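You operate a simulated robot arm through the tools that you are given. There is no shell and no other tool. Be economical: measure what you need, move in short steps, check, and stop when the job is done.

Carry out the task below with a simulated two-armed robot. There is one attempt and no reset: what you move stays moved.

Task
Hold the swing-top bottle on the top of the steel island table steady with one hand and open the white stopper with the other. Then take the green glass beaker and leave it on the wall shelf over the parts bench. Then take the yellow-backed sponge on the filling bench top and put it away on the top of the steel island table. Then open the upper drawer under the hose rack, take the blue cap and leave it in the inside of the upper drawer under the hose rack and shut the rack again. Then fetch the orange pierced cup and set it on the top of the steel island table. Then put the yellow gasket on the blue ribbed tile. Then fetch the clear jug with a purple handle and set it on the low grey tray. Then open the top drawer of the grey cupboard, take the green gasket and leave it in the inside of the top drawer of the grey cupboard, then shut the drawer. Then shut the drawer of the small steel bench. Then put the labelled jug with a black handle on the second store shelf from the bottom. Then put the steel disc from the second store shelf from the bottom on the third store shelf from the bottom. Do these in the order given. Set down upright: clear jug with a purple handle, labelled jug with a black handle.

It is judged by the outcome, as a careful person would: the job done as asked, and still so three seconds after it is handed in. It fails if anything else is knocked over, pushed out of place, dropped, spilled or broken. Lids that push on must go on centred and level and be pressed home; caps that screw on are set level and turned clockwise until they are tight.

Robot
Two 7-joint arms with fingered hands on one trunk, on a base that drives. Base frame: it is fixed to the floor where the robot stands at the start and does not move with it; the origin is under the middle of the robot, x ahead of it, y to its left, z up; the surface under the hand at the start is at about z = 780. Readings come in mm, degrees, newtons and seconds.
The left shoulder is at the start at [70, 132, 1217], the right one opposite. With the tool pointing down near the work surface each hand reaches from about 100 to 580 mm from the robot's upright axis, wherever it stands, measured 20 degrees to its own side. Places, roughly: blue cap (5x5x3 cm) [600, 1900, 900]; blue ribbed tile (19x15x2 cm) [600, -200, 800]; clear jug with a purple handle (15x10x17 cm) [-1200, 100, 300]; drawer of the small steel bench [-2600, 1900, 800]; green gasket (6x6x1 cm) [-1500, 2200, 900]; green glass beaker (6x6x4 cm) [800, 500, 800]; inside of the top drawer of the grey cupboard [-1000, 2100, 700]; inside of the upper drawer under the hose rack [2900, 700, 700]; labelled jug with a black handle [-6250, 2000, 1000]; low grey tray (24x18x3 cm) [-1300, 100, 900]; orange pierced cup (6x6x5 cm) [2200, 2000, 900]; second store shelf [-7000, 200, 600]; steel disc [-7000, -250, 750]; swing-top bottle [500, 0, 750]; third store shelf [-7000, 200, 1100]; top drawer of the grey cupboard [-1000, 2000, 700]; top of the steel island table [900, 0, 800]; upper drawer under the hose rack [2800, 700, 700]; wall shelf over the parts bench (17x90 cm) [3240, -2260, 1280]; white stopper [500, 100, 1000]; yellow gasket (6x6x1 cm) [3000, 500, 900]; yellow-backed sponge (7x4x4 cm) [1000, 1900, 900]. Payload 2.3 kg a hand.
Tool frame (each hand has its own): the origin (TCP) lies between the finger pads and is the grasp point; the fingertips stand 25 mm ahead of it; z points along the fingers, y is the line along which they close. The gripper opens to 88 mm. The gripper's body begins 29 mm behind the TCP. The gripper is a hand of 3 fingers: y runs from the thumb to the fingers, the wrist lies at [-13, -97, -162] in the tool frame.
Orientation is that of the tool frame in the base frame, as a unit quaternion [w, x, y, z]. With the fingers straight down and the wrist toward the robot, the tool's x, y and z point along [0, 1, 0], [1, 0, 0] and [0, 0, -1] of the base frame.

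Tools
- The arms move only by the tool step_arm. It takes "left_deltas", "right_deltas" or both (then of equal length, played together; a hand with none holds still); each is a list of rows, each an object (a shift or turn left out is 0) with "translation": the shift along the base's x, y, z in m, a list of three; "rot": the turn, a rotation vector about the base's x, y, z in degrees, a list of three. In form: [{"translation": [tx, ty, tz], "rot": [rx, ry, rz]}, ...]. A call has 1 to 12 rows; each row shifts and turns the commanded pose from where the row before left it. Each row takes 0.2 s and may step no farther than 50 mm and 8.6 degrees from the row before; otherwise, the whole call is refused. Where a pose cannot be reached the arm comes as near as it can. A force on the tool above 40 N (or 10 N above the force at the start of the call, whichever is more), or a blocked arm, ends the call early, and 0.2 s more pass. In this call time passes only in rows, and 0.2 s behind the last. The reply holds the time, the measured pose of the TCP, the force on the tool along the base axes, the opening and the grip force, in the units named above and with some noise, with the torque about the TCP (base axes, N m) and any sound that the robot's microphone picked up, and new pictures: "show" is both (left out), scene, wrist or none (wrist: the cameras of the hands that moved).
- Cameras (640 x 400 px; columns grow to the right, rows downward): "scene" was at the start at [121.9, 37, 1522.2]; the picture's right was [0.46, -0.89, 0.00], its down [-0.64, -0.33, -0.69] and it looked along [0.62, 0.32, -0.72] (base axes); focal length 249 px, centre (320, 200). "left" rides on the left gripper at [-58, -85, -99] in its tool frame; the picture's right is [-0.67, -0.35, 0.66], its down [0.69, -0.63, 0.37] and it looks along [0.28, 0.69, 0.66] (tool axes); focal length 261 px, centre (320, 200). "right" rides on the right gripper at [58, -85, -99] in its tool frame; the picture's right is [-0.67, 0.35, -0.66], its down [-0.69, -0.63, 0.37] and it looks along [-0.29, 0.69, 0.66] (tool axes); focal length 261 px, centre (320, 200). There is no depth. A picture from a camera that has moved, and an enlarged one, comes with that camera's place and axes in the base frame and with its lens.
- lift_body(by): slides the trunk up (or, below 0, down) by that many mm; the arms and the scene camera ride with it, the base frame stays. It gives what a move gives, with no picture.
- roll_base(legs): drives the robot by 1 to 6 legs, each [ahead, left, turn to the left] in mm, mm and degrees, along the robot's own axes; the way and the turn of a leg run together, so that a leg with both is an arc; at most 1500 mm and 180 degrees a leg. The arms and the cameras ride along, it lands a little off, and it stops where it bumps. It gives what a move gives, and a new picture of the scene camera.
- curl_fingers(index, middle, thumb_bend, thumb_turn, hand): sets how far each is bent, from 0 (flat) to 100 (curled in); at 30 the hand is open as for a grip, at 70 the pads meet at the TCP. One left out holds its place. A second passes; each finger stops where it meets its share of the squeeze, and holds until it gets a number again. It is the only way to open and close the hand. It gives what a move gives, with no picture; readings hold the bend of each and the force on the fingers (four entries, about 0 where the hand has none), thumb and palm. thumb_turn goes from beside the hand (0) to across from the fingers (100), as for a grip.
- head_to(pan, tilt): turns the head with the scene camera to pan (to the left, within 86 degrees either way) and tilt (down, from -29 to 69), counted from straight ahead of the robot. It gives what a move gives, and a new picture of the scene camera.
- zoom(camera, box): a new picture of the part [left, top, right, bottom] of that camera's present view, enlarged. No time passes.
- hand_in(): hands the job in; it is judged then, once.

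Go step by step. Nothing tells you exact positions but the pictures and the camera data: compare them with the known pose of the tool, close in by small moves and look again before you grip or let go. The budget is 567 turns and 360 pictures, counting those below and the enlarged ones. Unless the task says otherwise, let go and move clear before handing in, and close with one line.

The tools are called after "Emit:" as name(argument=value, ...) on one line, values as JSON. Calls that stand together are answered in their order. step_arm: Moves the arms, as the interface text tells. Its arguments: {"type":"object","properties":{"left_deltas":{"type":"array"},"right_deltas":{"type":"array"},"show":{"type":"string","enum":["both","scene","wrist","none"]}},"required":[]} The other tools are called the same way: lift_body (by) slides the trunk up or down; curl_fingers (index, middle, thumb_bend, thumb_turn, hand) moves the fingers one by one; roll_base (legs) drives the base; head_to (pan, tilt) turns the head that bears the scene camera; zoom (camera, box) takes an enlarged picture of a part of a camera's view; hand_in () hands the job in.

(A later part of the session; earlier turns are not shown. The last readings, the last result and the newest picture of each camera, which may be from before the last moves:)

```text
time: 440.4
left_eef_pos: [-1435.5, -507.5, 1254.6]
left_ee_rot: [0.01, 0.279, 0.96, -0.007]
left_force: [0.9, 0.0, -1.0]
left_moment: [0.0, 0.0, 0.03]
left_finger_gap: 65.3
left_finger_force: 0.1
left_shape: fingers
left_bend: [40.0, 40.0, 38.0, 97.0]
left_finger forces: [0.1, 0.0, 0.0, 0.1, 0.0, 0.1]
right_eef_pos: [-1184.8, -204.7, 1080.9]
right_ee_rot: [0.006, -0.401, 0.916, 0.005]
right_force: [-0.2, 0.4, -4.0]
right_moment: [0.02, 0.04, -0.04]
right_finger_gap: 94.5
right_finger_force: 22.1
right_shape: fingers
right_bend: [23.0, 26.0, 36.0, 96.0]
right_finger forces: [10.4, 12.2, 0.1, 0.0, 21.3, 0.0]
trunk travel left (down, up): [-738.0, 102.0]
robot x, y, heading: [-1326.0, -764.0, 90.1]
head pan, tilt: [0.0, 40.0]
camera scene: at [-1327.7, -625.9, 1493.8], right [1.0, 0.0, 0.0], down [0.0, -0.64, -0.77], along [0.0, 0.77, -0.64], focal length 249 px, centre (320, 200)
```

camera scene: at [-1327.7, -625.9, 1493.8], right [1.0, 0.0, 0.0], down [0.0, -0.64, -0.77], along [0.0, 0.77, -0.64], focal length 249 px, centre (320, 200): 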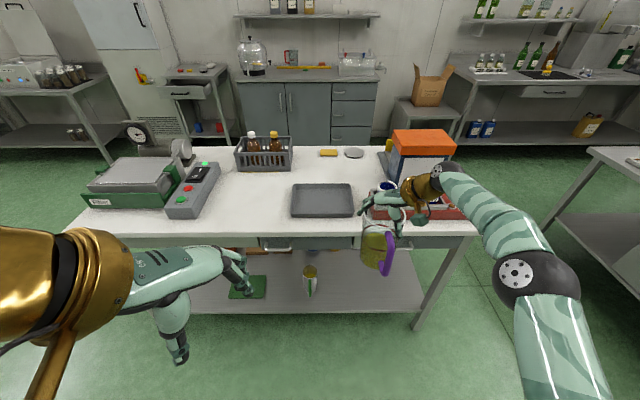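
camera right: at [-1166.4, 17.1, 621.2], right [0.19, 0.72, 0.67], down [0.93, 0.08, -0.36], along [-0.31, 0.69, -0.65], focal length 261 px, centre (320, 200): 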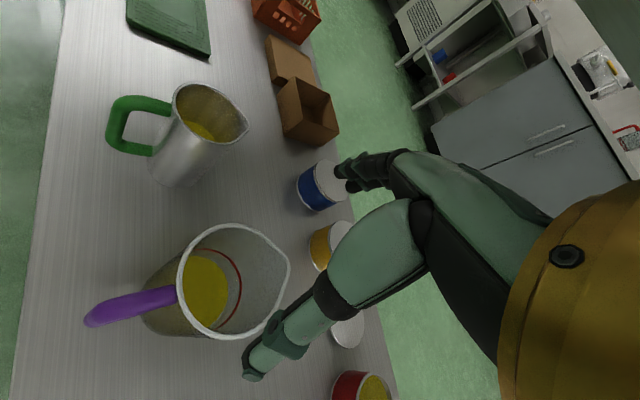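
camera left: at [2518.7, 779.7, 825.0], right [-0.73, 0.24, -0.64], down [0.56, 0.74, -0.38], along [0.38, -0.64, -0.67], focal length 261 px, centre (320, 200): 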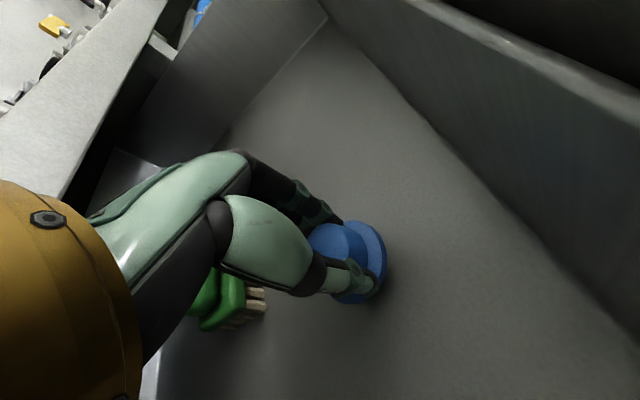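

The tray spans about x -1430…-1212, y -8…162. I'll move the jug over its centre.

Emit:
roll_base(legs=[[0, 137, 0], [284, 0, 0]])

Emit:
zoom(camera="right", box=[0, 0, 640, 400])

```text
time: 443.3
left_eef_pos: [-1573.4, -226.3, 1253.6]
left_ee_rot: [0.011, 0.279, 0.96, -0.006]
left_force: [-0.3, 0.7, 0.2]
left_moment: [0.02, 0.01, 0.01]
left_finger_gap: 65.3
left_finger_force: 0.0
left_shape: fingers
left_bend: [40.0, 40.0, 38.0, 97.0]
left_finger forces: [0.0, 0.0, 0.0, 0.0, 0.0, 0.1]
right_eef_pos: [-1323.1, 76.8, 1082.2]
right_ee_rot: [0.008, -0.403, 0.915, 0.006]
right_force: [0.2, -0.6, -4.1]
right_moment: [0.0, 0.05, 0.02]
right_finger_gap: 94.0
right_finger_force: 22.3
right_shape: fingers
right_bend: [23.0, 26.0, 36.0, 96.0]
right_finger forces: [10.3, 12.4, 0.0, 0.0, 21.4, 0.0]
trunk travel left (down, up): [-738.0, 102.0]
robot x, y, heading: [-1468.5, -479.8, 90.3]
head pan, tilt: [0.0, 40.0]
camera scene: at [-1466.3, -345.6, 1494.0], right [1.0, 0.01, 0.0], down [0.0, -0.64, -0.77], along [0.0, 0.77, -0.64], focal length 249 px, centre (320, 200)
```

scene: 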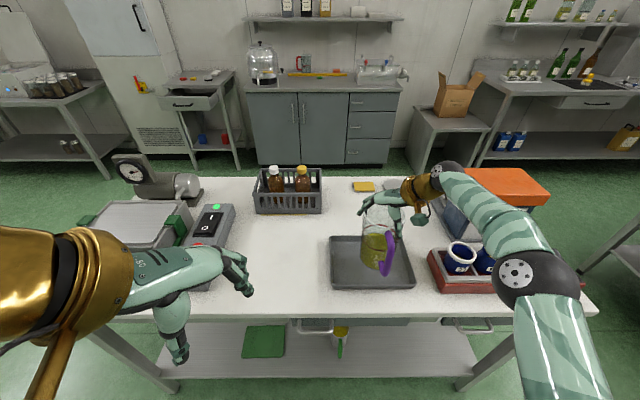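

```text
1.00 times, centred on (320, 200) of right (not enlarged: the box is as wide or as high as the picture)
camera zoom: at [-1301.7, -24.8, 1180.5], right [0.19, 0.72, 0.67], down [0.93, 0.09, -0.36], along [-0.31, 0.69, -0.65], focal length 261 px, centre (320, 200)
```

zoom: 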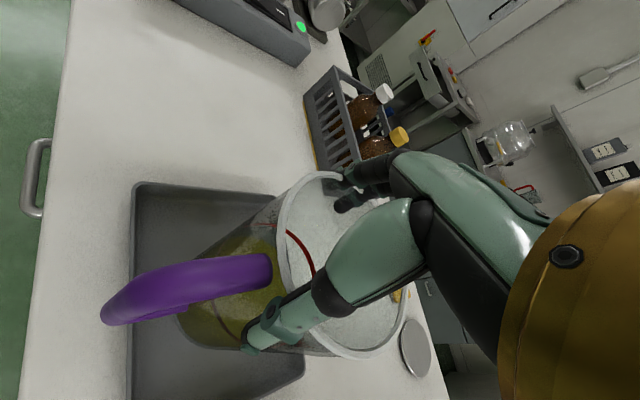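

Emit:
step_arm(right_deltas=[{"translation": [0, 0.012, 0]}], show="none")

Emit:
lift_body(by=-38)

Emit:
zoom(camera="scene", box=[310, 150, 450, 310])

```text
time: 443.7
left_eef_pos: [-1573.1, -223.1, 1254.8]
left_ee_rot: [0.011, 0.279, 0.96, -0.007]
left_force: [0.0, -0.6, 0.6]
left_moment: [0.02, 0.0, 0.01]
left_finger_gap: 65.2
left_finger_force: 0.0
left_shape: fingers
left_bend: [40.0, 40.0, 38.0, 97.0]
left_finger forces: [0.1, 0.0, 0.0, 0.0, 0.1, 0.0]
right_eef_pos: [-1323.6, 86.9, 1081.0]
right_ee_rot: [0.006, -0.403, 0.915, 0.004]
right_force: [0.7, -0.3, -3.5]
right_moment: [0.02, 0.02, -0.04]
right_finger_gap: 94.0
right_finger_force: 21.8
right_shape: fingers
right_bend: [23.0, 26.0, 36.0, 96.0]
right_finger forces: [10.3, 12.2, 0.1, 0.1, 21.2, 0.1]
right hand out of reach, approached as far as the arm can: row 1
trunk travel left (down, up): [-738.0, 102.0]
robot x, y, heading: [-1468.3, -479.5, 90.3]
head pan, tilt: [0.0, 40.0]
```

```text
time: 444.5
left_eef_pos: [-1574.5, -224.8, 1217.1]
left_ee_rot: [0.011, 0.279, 0.96, -0.007]
left_force: [0.0, 0.2, 0.6]
left_moment: [-0.03, -0.01, 0.0]
left_finger_gap: 65.2
left_finger_force: 0.0
left_shape: fingers
left_bend: [40.0, 40.0, 38.0, 97.0]
left_finger forces: [0.1, 0.0, 0.1, 0.0, 0.0, 0.0]
right_eef_pos: [-1323.8, 85.4, 1044.1]
right_ee_rot: [0.007, -0.403, 0.915, 0.006]
right_force: [-0.2, 0.1, -4.9]
right_moment: [0.02, 0.02, 0.02]
right_finger_gap: 94.0
right_finger_force: 21.9
right_shape: fingers
right_bend: [23.0, 26.0, 36.0, 96.0]
right_finger forces: [10.2, 12.3, 0.0, 0.1, 21.2, 0.0]
trunk travel left (down, up): [-700.0, 140.0]
robot x, y, heading: [-1464.9, -480.5, 90.5]
head pan, tilt: [0.0, 40.0]
```

```text
2.50 times, centred on (380, 230) of scene
camera zoom: at [-1466.1, -343.3, 1455.7], right [1.0, 0.01, 0.0], down [0.0, -0.64, -0.77], along [0.0, 0.77, -0.64], focal length 622 px, centre (170, 125)
```

zoom: 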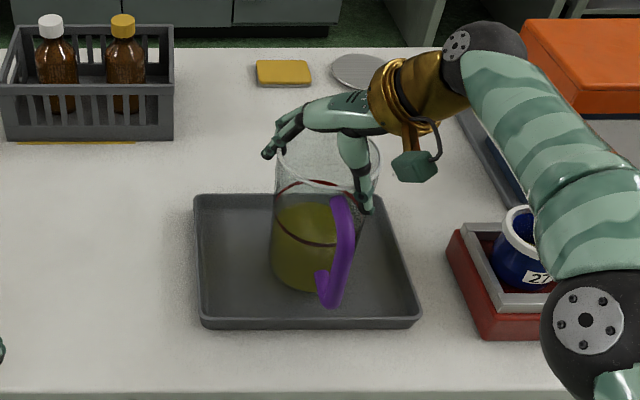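

Emit:
lift_body(by=-9)

Emit:
lift_body(by=-5)

Emit:
lift_body(by=-4)

```text
time: 445.1
left_eef_pos: [-1573.0, -224.4, 1208.2]
left_ee_rot: [0.011, 0.279, 0.96, -0.008]
left_force: [-0.7, -0.6, 0.1]
left_moment: [0.0, 0.02, -0.02]
left_finger_gap: 65.4
left_finger_force: 0.0
left_shape: fingers
left_bend: [40.0, 40.0, 38.0, 97.0]
left_finger forces: [0.1, 0.0, 0.0, 0.0, 0.1, 0.0]
right_eef_pos: [-1323.6, 86.7, 1033.3]
right_ee_rot: [0.007, -0.403, 0.915, 0.005]
right_force: [-0.6, 0.6, -3.4]
right_moment: [-0.04, 0.07, 0.01]
right_finger_gap: 93.7
right_finger_force: 21.9
right_shape: fingers
right_bend: [23.0, 26.0, 36.0, 96.0]
right_finger forces: [10.2, 12.1, 0.0, 0.0, 21.1, 0.0]
trunk travel left (down, up): [-691.0, 149.0]
robot x, y, heading: [-1465.9, -482.0, 90.3]
head pan, tilt: [0.0, 40.0]
```

```text
time: 445.6
left_eef_pos: [-1573.6, -224.6, 1202.3]
left_ee_rot: [0.011, 0.279, 0.96, -0.007]
left_force: [-0.6, 0.7, 0.7]
left_moment: [-0.01, 0.01, 0.02]
left_finger_gap: 65.4
left_finger_force: 0.1
left_shape: fingers
left_bend: [40.0, 40.0, 38.0, 97.0]
left_finger forces: [0.1, 0.0, 0.0, 0.1, 0.0, 0.1]
right_eef_pos: [-1323.9, 87.1, 1029.2]
right_ee_rot: [0.007, -0.402, 0.915, 0.005]
right_force: [0.4, 0.6, -3.5]
right_moment: [0.04, 0.05, 0.01]
right_finger_gap: 93.5
right_finger_force: 22.1
right_shape: fingers
right_bend: [23.0, 26.0, 36.0, 96.0]
right_finger forces: [10.2, 12.4, 0.0, 0.1, 21.1, 0.1]
trunk travel left (down, up): [-686.0, 154.0]
robot x, y, heading: [-1463.7, -478.9, 90.4]
head pan, tilt: [0.0, 40.0]
```

```text
time: 446.1
left_eef_pos: [-1573.6, -227.5, 1199.5]
left_ee_rot: [0.011, 0.278, 0.96, -0.006]
left_force: [-1.2, 0.3, 0.3]
left_moment: [0.01, 0.02, 0.0]
left_finger_gap: 65.2
left_finger_force: 0.1
left_shape: fingers
left_bend: [40.0, 40.0, 38.0, 97.0]
left_finger forces: [0.0, 0.0, 0.0, 0.0, 0.0, 0.1]
right_eef_pos: [-1323.9, 84.1, 1028.8]
right_ee_rot: [0.008, -0.402, 0.916, 0.008]
right_force: [0.8, 1.5, 10.8]
right_moment: [0.19, 0.23, -0.03]
right_finger_gap: 93.9
right_finger_force: 23.4
right_shape: fingers
right_bend: [23.0, 26.0, 36.0, 96.0]
right_finger forces: [11.8, 12.3, 0.1, 0.1, 22.7, 0.0]
trunk travel left (down, up): [-682.0, 158.0]
robot x, y, heading: [-1465.4, -479.2, 90.4]
head pan, tilt: [0.0, 40.0]
```

On the tray. Open the fingers fully and raise.

Emit:
curl_fingers(hand="right", index=15, middle=15, thumb_bend=15)

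Emit:
lift_body(by=20)

Emit:
zoom(camera="scene", box=[310, 150, 450, 310])

```text
time: 447.1
left_eef_pos: [-1574.4, -227.1, 1197.9]
left_ee_rot: [0.011, 0.279, 0.96, -0.006]
left_force: [0.3, 0.2, -0.6]
left_moment: [-0.02, -0.02, -0.02]
left_finger_gap: 65.0
left_finger_force: 0.1
left_shape: fingers
left_bend: [40.0, 40.0, 38.0, 97.0]
left_finger forces: [0.0, 0.1, 0.0, 0.1, 0.0, 0.1]
right_eef_pos: [-1324.1, 86.0, 1025.1]
right_ee_rot: [0.007, -0.403, 0.915, 0.004]
right_force: [0.0, 0.5, 0.7]
right_moment: [-0.01, 0.0, 0.01]
right_finger_gap: 112.1
right_finger_force: 0.1
right_shape: fingers
right_bend: [15.0, 15.0, 15.0, 97.0]
right_finger forces: [0.0, 0.0, 0.0, 0.1, 0.0, 0.1]
trunk travel left (down, up): [-682.0, 158.0]
robot x, y, heading: [-1469.1, -478.0, 90.4]
head pan, tilt: [0.0, 40.0]
```

```text
time: 447.8
left_eef_pos: [-1574.0, -225.3, 1218.3]
left_ee_rot: [0.01, 0.279, 0.96, -0.007]
left_force: [-0.7, 0.2, -0.1]
left_moment: [0.01, 0.0, 0.02]
left_finger_gap: 65.3
left_finger_force: 0.0
left_shape: fingers
left_bend: [40.0, 40.0, 38.0, 97.0]
left_finger forces: [0.0, 0.0, 0.1, 0.0, 0.0, 0.1]
right_eef_pos: [-1324.1, 84.7, 1044.6]
right_ee_rot: [0.007, -0.403, 0.915, 0.005]
right_force: [0.0, 0.0, -0.6]
right_moment: [-0.01, -0.01, -0.01]
right_finger_gap: 112.1
right_finger_force: 0.1
right_shape: fingers
right_bend: [15.0, 15.0, 15.0, 97.0]
right_finger forces: [0.0, 0.0, 0.0, 0.1, 0.0, 0.0]
trunk travel left (down, up): [-702.0, 138.0]
robot x, y, heading: [-1466.2, -477.1, 90.4]
head pan, tilt: [0.0, 40.0]
```

```text
2.50 times, centred on (380, 230) of scene
camera zoom: at [-1466.5, -344.2, 1458.0], right [1.0, 0.01, 0.0], down [0.0, -0.64, -0.77], along [0.0, 0.77, -0.64], focal length 622 px, centre (170, 125)
```

zoom: 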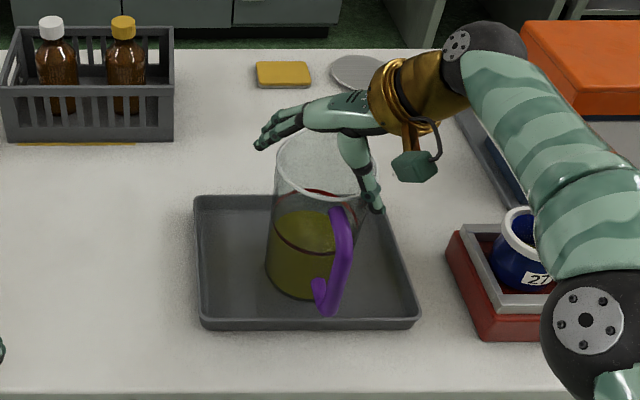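

Emit:
lift_body(by=130)

Emit:
roll_base(legs=[[-330, 0, 0]])

Emit:
zoom(camera="scene", box=[200, 100, 460, 280])

```text
time: 449.4
left_eef_pos: [-1574.1, -226.1, 1348.0]
left_ee_rot: [0.011, 0.278, 0.96, -0.007]
left_force: [0.6, 0.0, 0.6]
left_moment: [-0.03, 0.03, -0.01]
left_finger_gap: 65.1
left_finger_force: 0.0
left_shape: fingers
left_bend: [40.0, 40.0, 38.0, 97.0]
left_finger forces: [0.0, 0.1, 0.1, 0.0, 0.1, 0.0]
right_eef_pos: [-1324.3, 86.3, 1175.5]
right_ee_rot: [0.008, -0.402, 0.916, 0.005]
right_force: [0.0, -0.5, 0.8]
right_moment: [-0.03, 0.01, 0.02]
right_finger_gap: 112.5
right_finger_force: 0.1
right_shape: fingers
right_bend: [15.0, 15.0, 15.0, 97.0]
right_finger forces: [0.0, 0.1, 0.0, 0.0, 0.1, 0.0]
trunk travel left (down, up): [-832.0, 8.0]
robot x, y, heading: [-1463.9, -478.3, 90.4]
head pan, tilt: [0.0, 40.0]
```

```text
time: 451.6
left_eef_pos: [-1571.7, -553.7, 1347.3]
left_ee_rot: [0.011, 0.279, 0.96, -0.008]
left_force: [-0.3, -0.1, -0.2]
left_moment: [-0.03, 0.01, -0.03]
left_finger_gap: 65.2
left_finger_force: 0.0
left_shape: fingers
left_bend: [40.0, 40.0, 38.0, 97.0]
left_finger forces: [0.0, 0.0, 0.0, 0.0, 0.1, 0.1]
right_eef_pos: [-1321.7, -244.1, 1173.9]
right_ee_rot: [0.006, -0.401, 0.916, 0.004]
right_force: [-0.6, 0.5, 0.8]
right_moment: [-0.03, -0.03, -0.02]
right_finger_gap: 112.6
right_finger_force: 0.1
right_shape: fingers
right_bend: [15.0, 15.0, 15.0, 97.0]
right_finger forces: [0.0, 0.0, 0.0, 0.1, 0.0, 0.1]
trunk travel left (down, up): [-832.0, 8.0]
robot x, y, heading: [-1468.6, -810.7, 90.3]
head pan, tilt: [0.0, 40.0]
camera scene: at [-1464.5, -672.4, 1587.5], right [1.0, 0.0, 0.0], down [0.0, -0.64, -0.76], along [0.0, 0.76, -0.64], focal length 249 px, centre (320, 200)
```

scene: 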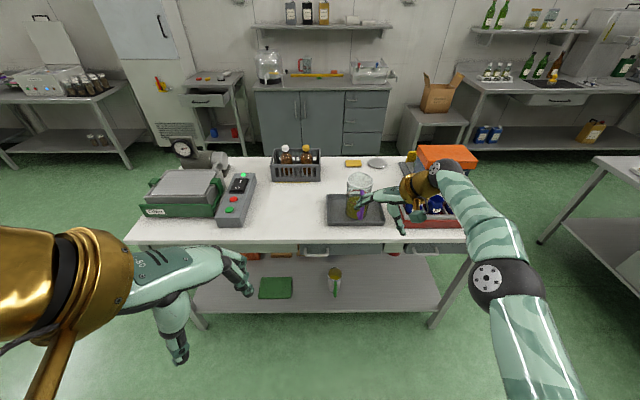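

```text
2.22 times, centred on (330, 190) of scene
camera zoom: at [-1464.5, -672.4, 1587.5], right [1.0, 0.0, 0.0], down [0.0, -0.64, -0.76], along [0.0, 0.76, -0.64], focal length 553 px, centre (298, 222)
```

zoom: 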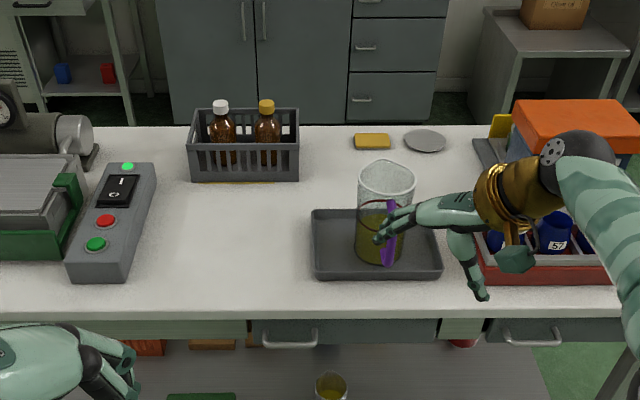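

The jug stands upright on the tray. Next the grey cupboard against the far wall: I'll drive round the right end of this table.

Emit:
roll_base(legs=[[0, -1118, 0], [1500, 0, 0], [400, 0, 0], [0, 700, 0]])

Emit:
head_to(pan=10, tilt=40)

```text
time: 470.0
left_eef_pos: [-1150.4, 1356.8, 1348.4]
left_ee_rot: [0.01, 0.278, 0.96, -0.006]
left_force: [0.6, 0.0, 0.2]
left_moment: [-0.01, 0.02, -0.01]
left_finger_gap: 65.3
left_finger_force: 0.0
left_shape: fingers
left_bend: [40.0, 40.0, 38.0, 97.0]
left_finger forces: [0.1, 0.1, 0.0, 0.0, 0.0, 0.0]
right_eef_pos: [-900.7, 1668.3, 1175.1]
right_ee_rot: [0.007, -0.402, 0.915, 0.006]
right_force: [0.8, -0.3, -0.1]
right_moment: [0.01, 0.0, -0.03]
right_finger_gap: 112.3
right_finger_force: 0.1
right_shape: fingers
right_bend: [15.0, 15.0, 15.0, 97.0]
right_finger forces: [0.0, 0.0, 0.0, 0.0, 0.0, 0.0]
trunk travel left (down, up): [-832.0, 8.0]
robot x, y, heading: [-1042.8, 1102.8, 90.2]
head pan, tilt: [0.0, 40.0]
camera scene: at [-1042.7, 1238.6, 1587.9], right [1.0, 0.01, 0.0], down [0.0, -0.64, -0.77], along [-0.01, 0.77, -0.64], focal length 249 px, centre (320, 200)
```

scene: 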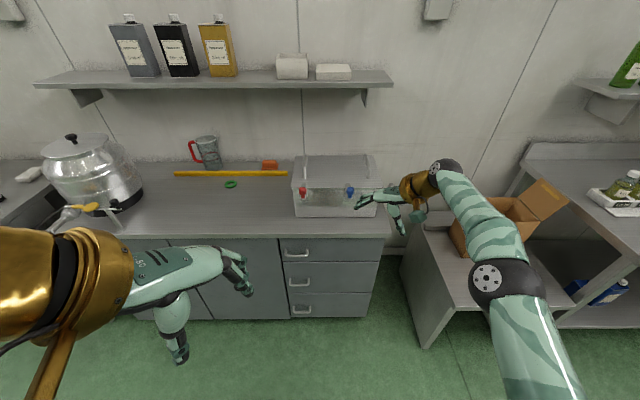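

```text
time: 470.7
left_eef_pos: [-1152.3, 1357.6, 1348.4]
left_ee_rot: [0.011, 0.278, 0.961, -0.007]
left_force: [-0.1, -0.5, 0.4]
left_moment: [0.02, 0.02, 0.02]
left_finger_gap: 65.2
left_finger_force: 0.2
left_shape: fingers
left_bend: [40.0, 40.0, 38.0, 97.0]
left_finger forces: [0.0, 0.0, 0.0, 0.0, 0.0, 0.0]
right_eef_pos: [-903.1, 1668.6, 1175.4]
right_ee_rot: [0.007, -0.403, 0.915, 0.005]
right_force: [-0.4, -0.9, 0.7]
right_moment: [-0.03, -0.02, -0.02]
right_finger_gap: 112.6
right_finger_force: 0.1
right_shape: fingers
right_bend: [15.0, 15.0, 15.0, 97.0]
right_finger forces: [0.0, 0.0, 0.0, 0.1, 0.0, 0.0]
trunk travel left (down, up): [-832.0, 8.0]
robot x, y, heading: [-1042.3, 1103.8, 90.4]
head pan, tilt: [10.0, 40.0]
camera scene: at [-1059.2, 1237.2, 1587.9], right [0.98, 0.18, 0.0], down [0.12, -0.63, -0.77], along [-0.14, 0.75, -0.64], focal length 249 px, centre (320, 200)
```

scene: 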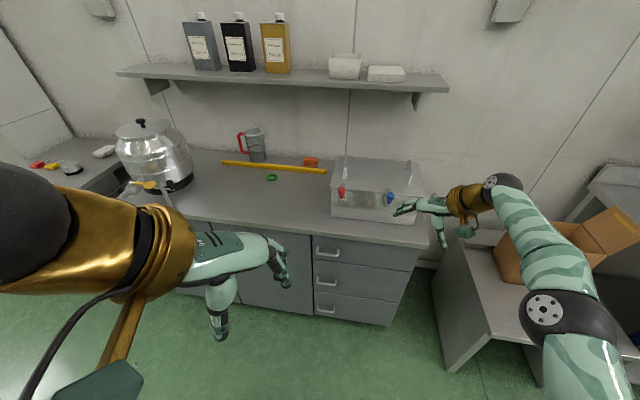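

Emit:
zoom(camera="scene", box=[290, 220, 440, 330])

Emit:
zoom(camera="scene", box=[200, 120, 350, 220])

```text
3.64 times, centred on (365, 275) of scene
camera zoom: at [-1059.2, 1237.2, 1587.9], right [0.98, 0.18, 0.0], down [0.12, -0.63, -0.77], along [-0.14, 0.75, -0.64], focal length 904 px, centre (156, -73)
```

zoom: 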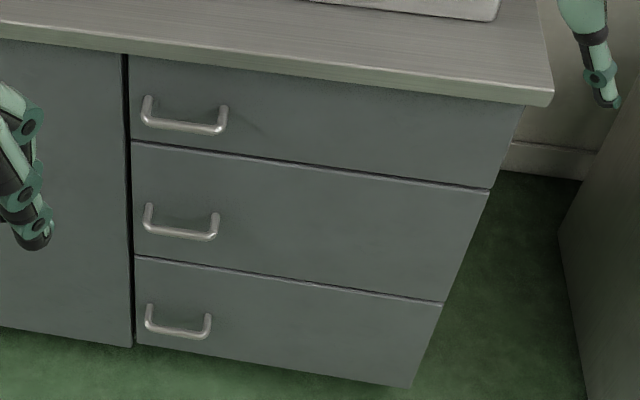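

```text
4.00 times, centred on (275, 170) of scene
camera zoom: at [-1059.2, 1237.2, 1587.9], right [0.98, 0.18, 0.0], down [0.12, -0.63, -0.77], along [-0.14, 0.75, -0.64], focal length 995 px, centre (500, 320)
```

zoom: 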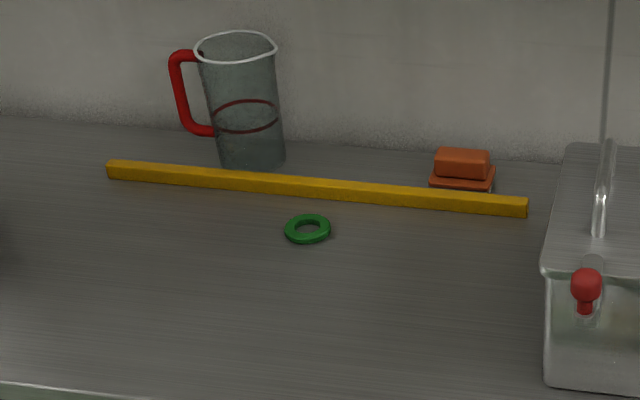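

The top drawer's handle bar is near [-1141, 1850, 788]; the green gasket lies on the worktop at about [-1467, 2175]. I'll tilt the right hand 45° again and lower to the handle.

Emit:
curl_fingers(hand="right", index=50, middle=50, thumb_bend=50)

Emit:
step_arm(right_deltas=[{"translation": [0, -0.012, -0.02], "rot": [5.24, 2.43, -5.57]}, {"translation": [0, -0.012, -0.02], "rot": [5.24, 2.43, -5.57]}, {"translation": [0, -0.012, -0.02], "rot": [5.24, 2.43, -5.57]}, {"translation": [0, -0.012, -0.02], "rot": [5.24, 2.43, -5.57]}, {"translation": [0, -0.012, -0.02], "rot": [5.24, 2.43, -5.57]}, {"translation": [0, -0.012, -0.02], "rot": [5.24, 2.43, -5.57]}, {"translation": [0, -0.012, -0.02], "rot": [5.24, 2.43, -5.57]}, {"translation": [0, -0.012, -0.02], "rot": [5.24, 2.43, -5.57]}], show="none")

Emit:
roll_base(legs=[[0, 175, 0], [80, 0, 0]])

Emit:
lift_body(by=-170)

Emit:
zoom(camera="right", box=[0, 0, 640, 400])

```text
time: 471.7
left_eef_pos: [-1151.8, 1357.2, 1347.7]
left_ee_rot: [0.012, 0.278, 0.96, -0.007]
left_force: [0.1, -0.3, 0.8]
left_moment: [0.0, -0.03, 0.01]
left_finger_gap: 65.6
left_finger_force: 0.0
left_shape: fingers
left_bend: [40.0, 40.0, 38.0, 97.0]
left_finger forces: [0.0, 0.0, 0.1, 0.0, 0.0, 0.0]
right_eef_pos: [-902.5, 1667.1, 1175.2]
right_ee_rot: [0.006, -0.403, 0.915, 0.005]
right_force: [0.3, 0.3, 0.9]
right_moment: [0.01, 0.02, 0.01]
right_finger_gap: 42.5
right_finger_force: 0.1
right_shape: fingers
right_bend: [50.0, 50.0, 50.0, 97.0]
right_finger forces: [0.1, 0.0, 0.0, 0.1, 0.0, 0.0]
trunk travel left (down, up): [-832.0, 8.0]
robot x, y, heading: [-1044.7, 1102.8, 90.5]
head pan, tilt: [10.0, 40.0]
```

```text
time: 473.5
left_eef_pos: [-1152.5, 1356.6, 1349.3]
left_ee_rot: [0.011, 0.278, 0.96, -0.007]
left_force: [-0.4, 0.4, 0.8]
left_moment: [0.0, 0.02, -0.01]
left_finger_gap: 65.5
left_finger_force: 0.0
left_shape: fingers
left_bend: [40.0, 40.0, 38.0, 97.0]
left_finger forces: [0.0, 0.0, 0.0, 0.0, 0.0, 0.1]
right_eef_pos: [-903.2, 1572.3, 1014.9]
right_ee_rot: [0.001, 0.001, 0.923, 0.384]
right_force: [0.6, 0.2, 0.8]
right_moment: [-0.01, -0.03, 0.02]
right_finger_gap: 42.2
right_finger_force: 0.0
right_shape: fingers
right_bend: [50.0, 50.0, 50.0, 97.0]
right_finger forces: [0.1, 0.0, 0.0, 0.1, 0.0, 0.1]
trunk travel left (down, up): [-832.0, 8.0]
robot x, y, heading: [-1044.6, 1101.6, 90.3]
head pan, tilt: [10.0, 40.0]
```

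```text
time: 475.6
left_eef_pos: [-1328.1, 1426.1, 1350.6]
left_ee_rot: [0.009, 0.276, 0.961, -0.003]
left_force: [-0.4, -1.0, 0.6]
left_moment: [-0.01, 0.04, 0.01]
left_finger_gap: 65.2
left_finger_force: 0.0
left_shape: fingers
left_bend: [40.0, 40.0, 38.0, 97.0]
left_finger forces: [0.1, 0.0, 0.0, 0.0, 0.0, 0.0]
right_eef_pos: [-1077.6, 1644.3, 1018.3]
right_ee_rot: [0.0, -0.001, 0.922, 0.388]
right_force: [-0.2, -0.1, 0.0]
right_moment: [-0.02, 0.02, 0.0]
right_finger_gap: 42.1
right_finger_force: 0.1
right_shape: fingers
right_bend: [50.0, 50.0, 50.0, 97.0]
right_finger forces: [0.1, 0.1, 0.1, 0.0, 0.0, 0.0]
trunk travel left (down, up): [-832.0, 8.0]
robot x, y, heading: [-1216.6, 1181.1, 90.5]
head pan, tilt: [10.0, 40.0]
camera scene: at [-1233.8, 1304.2, 1588.9], right [0.98, 0.18, 0.0], down [0.12, -0.63, -0.77], along [-0.14, 0.76, -0.64], focal length 249 px, centre (320, 200)
```

scene: 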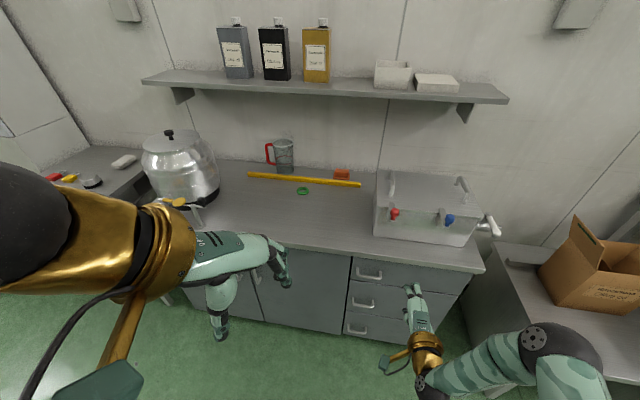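

```text
time: 477.6
left_eef_pos: [-1328.6, 1434.4, 1177.2]
left_ee_rot: [0.011, 0.277, 0.961, -0.007]
left_force: [-0.4, -0.4, -0.2]
left_moment: [-0.01, 0.01, 0.0]
left_finger_gap: 65.4
left_finger_force: 0.0
left_shape: fingers
left_bend: [40.0, 40.0, 38.0, 97.0]
left_finger forces: [0.1, 0.1, 0.0, 0.0, 0.0, 0.0]
right_eef_pos: [-1079.9, 1651.0, 844.9]
right_ee_rot: [0.0, 0.0, 0.923, 0.385]
right_force: [0.0, 0.0, -0.7]
right_moment: [0.01, -0.01, -0.01]
right_finger_gap: 41.9
right_finger_force: 0.0
right_shape: fingers
right_bend: [50.0, 50.0, 50.0, 97.0]
right_finger forces: [0.0, 0.0, 0.0, 0.1, 0.1, 0.1]
trunk travel left (down, up): [-662.0, 178.0]
robot x, y, heading: [-1217.3, 1181.6, 90.5]
head pan, tilt: [10.0, 40.0]
```

```text
1.00 times, centred on (320, 200) of right (not enlarged: the box is as wide or as high as the picture)
camera zoom: at [-1137.2, 1521.4, 854.4], right [0.67, -0.22, 0.71], down [0.69, -0.18, -0.7], along [0.28, 0.96, 0.03], focal length 261 px, centre (320, 200)
```

zoom: 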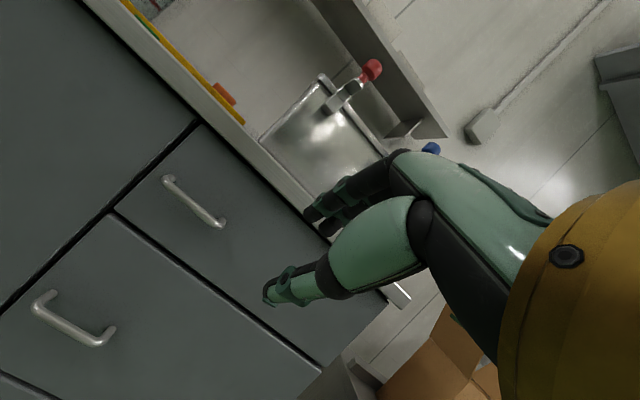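

The handle is at about [-1150, 1923, 733]. Base forward 200 mm, then to just in front of the bar.

Emit:
roll_base(legs=[[195, 0, 0]])

Emit:
step_arm(right_deltas=[{"translation": [-0.025, 0, -0.02]}, {"translation": [-0.025, 0, -0.02]}, {"translation": [-0.02, 0, -0.02]}], show="both")

```text
time: 479.1
left_eef_pos: [-1329.0, 1628.0, 1179.3]
left_ee_rot: [0.011, 0.278, 0.96, -0.006]
left_force: [-0.6, -0.2, 1.0]
left_moment: [0.0, 0.01, 0.01]
left_finger_gap: 65.0
left_finger_force: 0.0
left_shape: fingers
left_bend: [40.0, 40.0, 38.0, 97.0]
left_finger forces: [0.1, 0.0, 0.0, 0.1, 0.0, 0.0]
right_eef_pos: [-1079.6, 1844.6, 844.7]
right_ee_rot: [0.001, 0.0, 0.923, 0.385]
right_force: [0.2, -0.7, -1.2]
right_moment: [0.0, 0.01, 0.04]
right_finger_gap: 41.8
right_finger_force: 0.1
right_shape: fingers
right_bend: [50.0, 50.0, 50.0, 97.0]
right_finger forces: [0.0, 0.1, 0.0, 0.1, 0.0, 0.0]
trunk travel left (down, up): [-662.0, 178.0]
robot x, y, heading: [-1224.8, 1373.0, 90.3]
head pan, tilt: [10.0, 40.0]
camera scene: at [-1236.4, 1508.2, 1418.1], right [0.98, 0.18, 0.0], down [0.12, -0.63, -0.77], along [-0.14, 0.75, -0.64], focal length 249 px, centre (320, 200)
```

scene: 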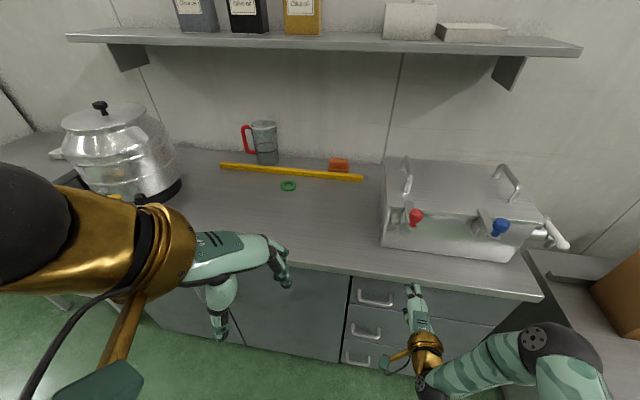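

```text
time: 479.9
left_eef_pos: [-1329.8, 1630.4, 1179.2]
left_ee_rot: [0.011, 0.278, 0.961, -0.006]
left_force: [-0.3, 0.5, -0.5]
left_moment: [0.01, -0.02, -0.03]
left_finger_gap: 65.2
left_finger_force: 0.1
left_shape: fingers
left_bend: [40.0, 40.0, 38.0, 97.0]
left_finger forces: [0.0, 0.1, 0.0, 0.0, 0.0, 0.0]
right_eef_pos: [-1150.0, 1844.9, 784.4]
right_ee_rot: [0.0, -0.001, 0.923, 0.384]
right_force: [0.7, -0.3, -0.4]
right_moment: [0.02, 0.02, -0.01]
right_finger_gap: 42.0
right_finger_force: 0.0
right_shape: fingers
right_bend: [50.0, 50.0, 50.0, 97.0]
right_finger forces: [0.0, 0.1, 0.0, 0.1, 0.1, 0.0]
trunk travel left (down, up): [-662.0, 178.0]
robot x, y, heading: [-1219.4, 1377.4, 90.3]
head pan, tilt: [10.0, 40.0]
camera scene: at [-1236.9, 1510.5, 1417.9], right [0.98, 0.18, 0.0], down [0.12, -0.63, -0.77], along [-0.14, 0.75, -0.64], focal length 249 px, centre (320, 200)
camera right: at [-1208.9, 1715.2, 793.5], right [0.67, -0.22, 0.71], down [0.69, -0.18, -0.7], along [0.28, 0.96, 0.03], focal length 261 px, centre (320, 200)
```

scene: 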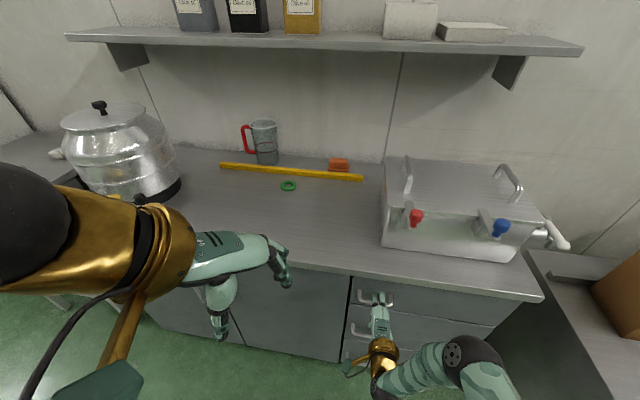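
right: 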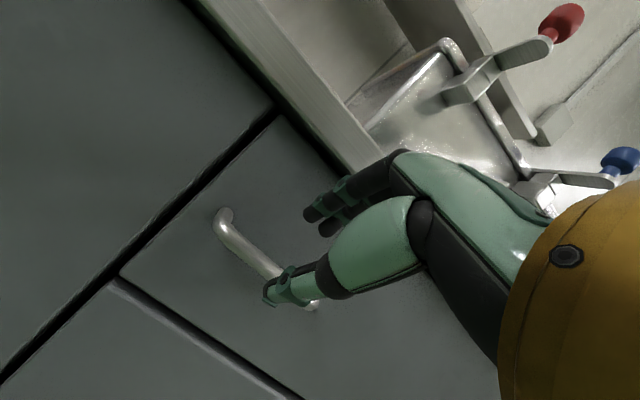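

Emit:
step_arm(right_deltas=[{"translation": [0.004, 0.02, -0.02]}, {"translation": [0, 0.018, -0.02]}, {"translation": [0, 0.01, -0.01]}], show="wrist")

Emit:
zoom(camera="scene", box=[330, 260, 440, 360])

```text
time: 480.7
left_eef_pos: [-1329.9, 1615.6, 1181.2]
left_ee_rot: [0.009, 0.278, 0.96, 0.0]
left_force: [0.9, -0.3, 0.8]
left_moment: [-0.02, -0.02, 0.0]
left_finger_gap: 65.3
left_finger_force: 0.0
left_shape: fingers
left_bend: [40.0, 40.0, 38.0, 97.0]
left_finger forces: [0.0, 0.0, 0.0, 0.0, 0.0, 0.1]
right_eef_pos: [-1146.5, 1883.6, 740.1]
right_ee_rot: [0.0, 0.0, 0.922, 0.388]
right_force: [-0.2, -31.0, 10.8]
right_moment: [0.53, -0.06, -0.16]
right_finger_gap: 32.2
right_finger_force: 15.5
right_shape: fingers
right_bend: [59.0, 56.0, 50.0, 97.0]
right_finger forces: [11.7, 19.5, 0.1, 0.1, 0.0, 0.0]
trunk travel left (down, up): [-662.0, 178.0]
robot x, y, heading: [-1221.3, 1371.7, 90.4]
head pan, tilt: [10.0, 40.0]
camera right: at [-1204.8, 1754.1, 748.6], right [0.67, -0.23, 0.71], down [0.69, -0.18, -0.71], along [0.28, 0.96, 0.04], focal length 261 px, centre (320, 200)
```

right: 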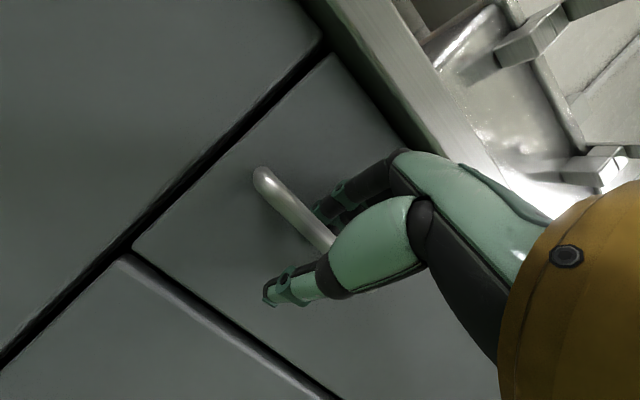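

```text
4.00 times, centred on (385, 310) of scene
camera zoom: at [-1236.8, 1493.2, 1419.7], right [0.98, 0.18, 0.0], down [0.12, -0.62, -0.77], along [-0.14, 0.76, -0.63], focal length 995 px, centre (60, -240)
```

zoom: 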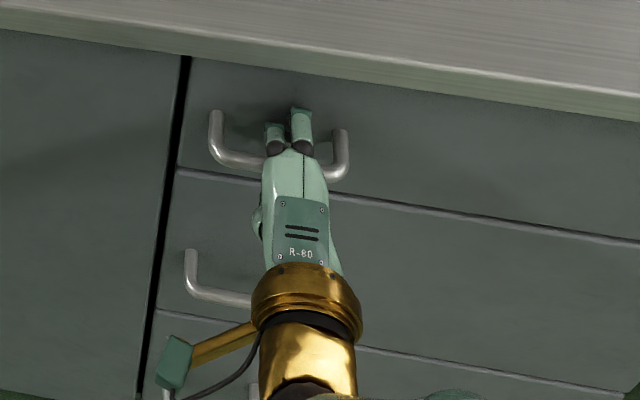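

Emit:
step_arm(right_deltas=[{"translation": [0, -0.008, -0.002]}], show="none")

Emit:
curl_fingers(hand="right", index=68, middle=68, thumb_bend=68)

Emit:
step_arm(right_deltas=[{"translation": [0, -0.02, 0]}, {"translation": [0, -0.03, 0]}, {"translation": [0, -0.03, 0]}], show="wrist")

Emit:
zoom(camera="scene", box=[320, 240, 520, 390])

```text
time: 481.1
left_eef_pos: [-1328.8, 1623.9, 1180.3]
left_ee_rot: [0.01, 0.278, 0.961, -0.004]
left_force: [-1.0, -0.9, 1.2]
left_moment: [0.03, 0.01, -0.01]
left_finger_gap: 65.3
left_finger_force: 0.0
left_shape: fingers
left_bend: [40.0, 40.0, 38.0, 97.0]
left_finger forces: [0.1, 0.0, 0.0, 0.0, 0.1, 0.0]
right_eef_pos: [-1146.0, 1881.0, 734.8]
right_ee_rot: [0.001, -0.001, 0.922, 0.386]
right_force: [-0.5, -17.0, 2.4]
right_moment: [0.24, -0.01, -0.09]
right_finger_gap: 34.3
right_finger_force: 8.0
right_shape: fingers
right_bend: [57.0, 55.0, 50.0, 97.0]
right_finger forces: [6.5, 10.6, 0.0, 0.0, 0.0, 0.1]
trunk travel left (down, up): [-662.0, 178.0]
robot x, y, heading: [-1222.2, 1373.7, 90.5]
head pan, tilt: [10.0, 40.0]
```

```text
time: 482.1
left_eef_pos: [-1328.9, 1629.7, 1178.7]
left_ee_rot: [0.011, 0.278, 0.961, -0.007]
left_force: [0.0, -0.1, -0.4]
left_moment: [0.01, -0.04, -0.01]
left_finger_gap: 65.2
left_finger_force: 0.0
left_shape: fingers
left_bend: [40.0, 40.0, 38.0, 97.0]
left_finger forces: [0.1, 0.0, 0.0, 0.0, 0.0, 0.0]
right_eef_pos: [-1146.1, 1886.4, 734.1]
right_ee_rot: [0.001, 0.001, 0.923, 0.385]
right_force: [-0.6, 0.5, 0.1]
right_moment: [-0.02, 0.03, 0.02]
right_finger_gap: 3.2
right_finger_force: 0.1
right_shape: fingers
right_bend: [68.0, 68.0, 68.0, 97.0]
right_finger forces: [0.1, 0.0, 0.0, 0.0, 0.1, 0.0]
trunk travel left (down, up): [-662.0, 178.0]
robot x, y, heading: [-1219.6, 1375.5, 90.2]
head pan, tilt: [10.0, 40.0]
```

```text
time: 482.9
left_eef_pos: [-1328.7, 1627.8, 1177.3]
left_ee_rot: [0.011, 0.278, 0.96, -0.006]
left_force: [-0.5, 0.2, 0.2]
left_moment: [-0.02, -0.04, 0.02]
left_finger_gap: 65.6
left_finger_force: 0.0
left_shape: fingers
left_bend: [40.0, 40.0, 38.0, 97.0]
left_finger forces: [0.0, 0.0, 0.1, 0.0, 0.0, 0.0]
right_eef_pos: [-1146.6, 1804.7, 733.4]
right_ee_rot: [0.0, -0.001, 0.924, 0.384]
right_force: [-0.1, -1.4, 0.0]
right_moment: [0.03, -0.01, 0.03]
right_finger_gap: 3.2
right_finger_force: 0.5
right_shape: fingers
right_bend: [68.0, 70.0, 68.0, 97.0]
right_finger forces: [0.1, 1.8, 0.1, 0.0, 0.0, 0.1]
trunk travel left (down, up): [-662.0, 178.0]
robot x, y, heading: [-1220.6, 1375.2, 90.8]
head pan, tilt: [10.0, 40.0]
camera right: at [-1203.7, 1674.6, 742.3], right [0.67, -0.22, 0.71], down [0.69, -0.18, -0.7], along [0.28, 0.96, 0.03], focal length 261 px, centre (320, 200)
```

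right: 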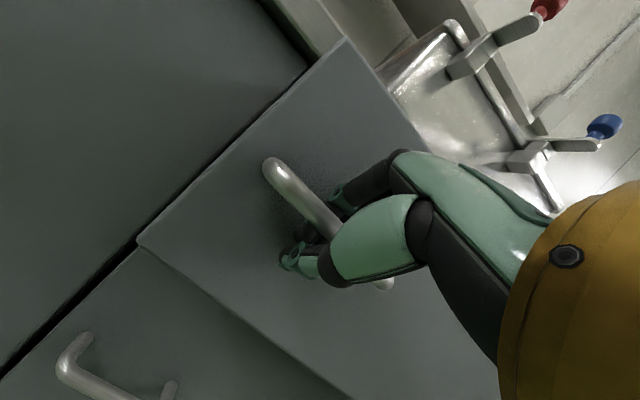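

```text
2.67 times, centred on (420, 315) of scene
camera zoom: at [-1236.5, 1509.1, 1418.0], right [0.98, 0.18, 0.0], down [0.12, -0.63, -0.77], along [-0.14, 0.75, -0.64], focal length 663 px, centre (53, -107)
```

zoom: 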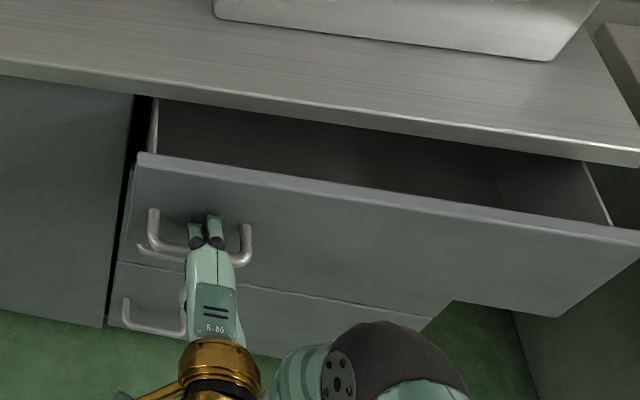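

Opening nicely. Pull further with the base.

Emit:
roll_base(legs=[[-190, 0, 0]])

Emit:
curl_fingers(hand="right", index=44, middle=44, thumb_bend=44)

Emit:
step_arm(right_deltas=[{"translation": [0, -0.02, 0.02]}, {"translation": [0, -0.02, 0.02]}, {"translation": [0, -0.01, 0.03]}, {"translation": [0, 0, 0.04]}, {"translation": [0, 0, 0.04]}, {"translation": [0, 0, 0.04]}], show="scene")

```text
time: 484.5
left_eef_pos: [-1327.8, 1442.9, 1179.1]
left_ee_rot: [0.012, 0.279, 0.96, -0.008]
left_force: [-0.3, -0.1, 0.9]
left_moment: [-0.02, -0.01, 0.03]
left_finger_gap: 65.3
left_finger_force: 0.0
left_shape: fingers
left_bend: [40.0, 40.0, 38.0, 97.0]
left_finger forces: [0.0, 0.0, 0.1, 0.0, 0.0, 0.0]
right_eef_pos: [-1142.9, 1617.3, 732.6]
right_ee_rot: [0.001, 0.0, 0.924, 0.384]
right_force: [-0.9, 0.4, 0.8]
right_moment: [-0.03, 0.0, 0.0]
right_finger_gap: 3.1
right_finger_force: 0.0
right_shape: fingers
right_bend: [68.0, 68.0, 68.0, 97.0]
right_finger forces: [0.0, 0.0, 0.1, 0.0, 0.0, 0.0]
trunk travel left (down, up): [-662.0, 178.0]
robot x, y, heading: [-1217.0, 1186.9, 90.5]
head pan, tilt: [10.0, 40.0]
camera scene: at [-1235.0, 1323.3, 1417.6], right [0.98, 0.18, 0.0], down [0.11, -0.63, -0.76], along [-0.14, 0.75, -0.64], focal length 249 px, centre (320, 200)
```

scene: 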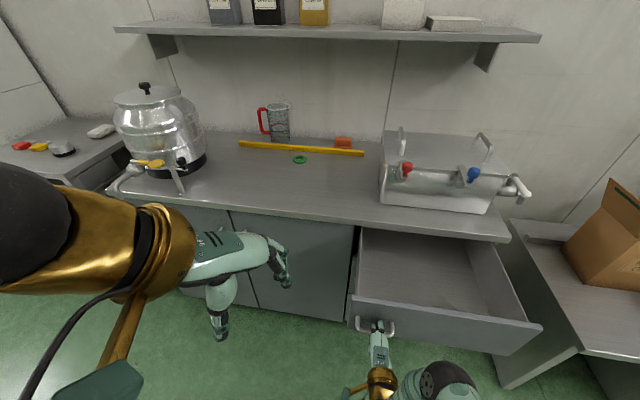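

```text
time: 485.5
left_eef_pos: [-1328.4, 1441.2, 1178.5]
left_ee_rot: [0.011, 0.279, 0.96, -0.006]
left_force: [-0.4, -0.5, 0.4]
left_moment: [-0.03, -0.01, 0.0]
left_finger_gap: 65.2
left_finger_force: 0.1
left_shape: fingers
left_bend: [40.0, 40.0, 38.0, 97.0]
left_finger forces: [0.0, 0.1, 0.0, 0.0, 0.0, 0.0]
right_eef_pos: [-1143.2, 1616.3, 732.3]
right_ee_rot: [0.001, 0.001, 0.923, 0.385]
right_force: [-0.4, 0.2, 1.0]
right_moment: [0.0, 0.02, -0.01]
right_finger_gap: 55.1
right_finger_force: 0.1
right_shape: fingers
right_bend: [44.0, 44.0, 44.0, 97.0]
right_finger forces: [0.6, 0.0, 0.0, 0.1, 0.0, 0.0]
trunk travel left (down, up): [-662.0, 178.0]
robot x, y, heading: [-1217.0, 1186.7, 90.3]
head pan, tilt: [10.0, 40.0]
```

```text
time: 486.9
left_eef_pos: [-1327.1, 1439.9, 1178.3]
left_ee_rot: [0.01, 0.278, 0.96, -0.005]
left_force: [0.0, 0.4, -0.1]
left_moment: [-0.01, 0.02, -0.01]
left_finger_gap: 65.4
left_finger_force: 0.0
left_shape: fingers
left_bend: [40.0, 40.0, 38.0, 97.0]
left_finger forces: [0.1, 0.1, 0.0, 0.1, 0.1, 0.0]
right_eef_pos: [-1141.3, 1565.6, 922.9]
right_ee_rot: [0.001, 0.001, 0.923, 0.384]
right_force: [0.2, 0.2, -0.3]
right_moment: [0.0, 0.01, 0.01]
right_finger_gap: 54.6
right_finger_force: 0.0
right_shape: fingers
right_bend: [44.0, 44.0, 44.0, 97.0]
right_finger forces: [0.0, 0.0, 0.1, 0.0, 0.1, 0.0]
trunk travel left (down, up): [-662.0, 178.0]
robot x, y, heading: [-1218.8, 1185.5, 90.3]
head pan, tilt: [10.0, 40.0]
camera scene: at [-1234.7, 1319.8, 1417.9], right [0.98, 0.18, 0.0], down [0.11, -0.63, -0.77], along [-0.14, 0.75, -0.64], focal length 249 px, centre (320, 200)
```

scene: 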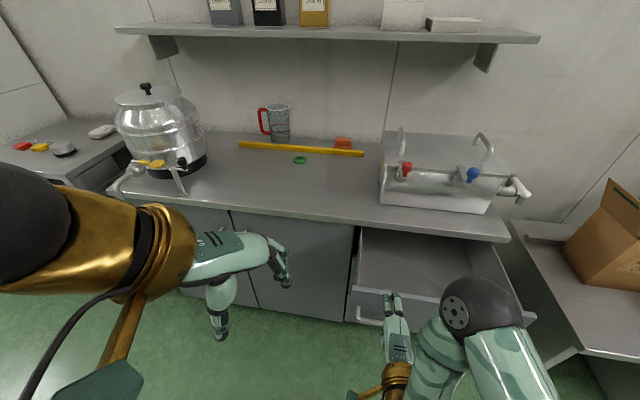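

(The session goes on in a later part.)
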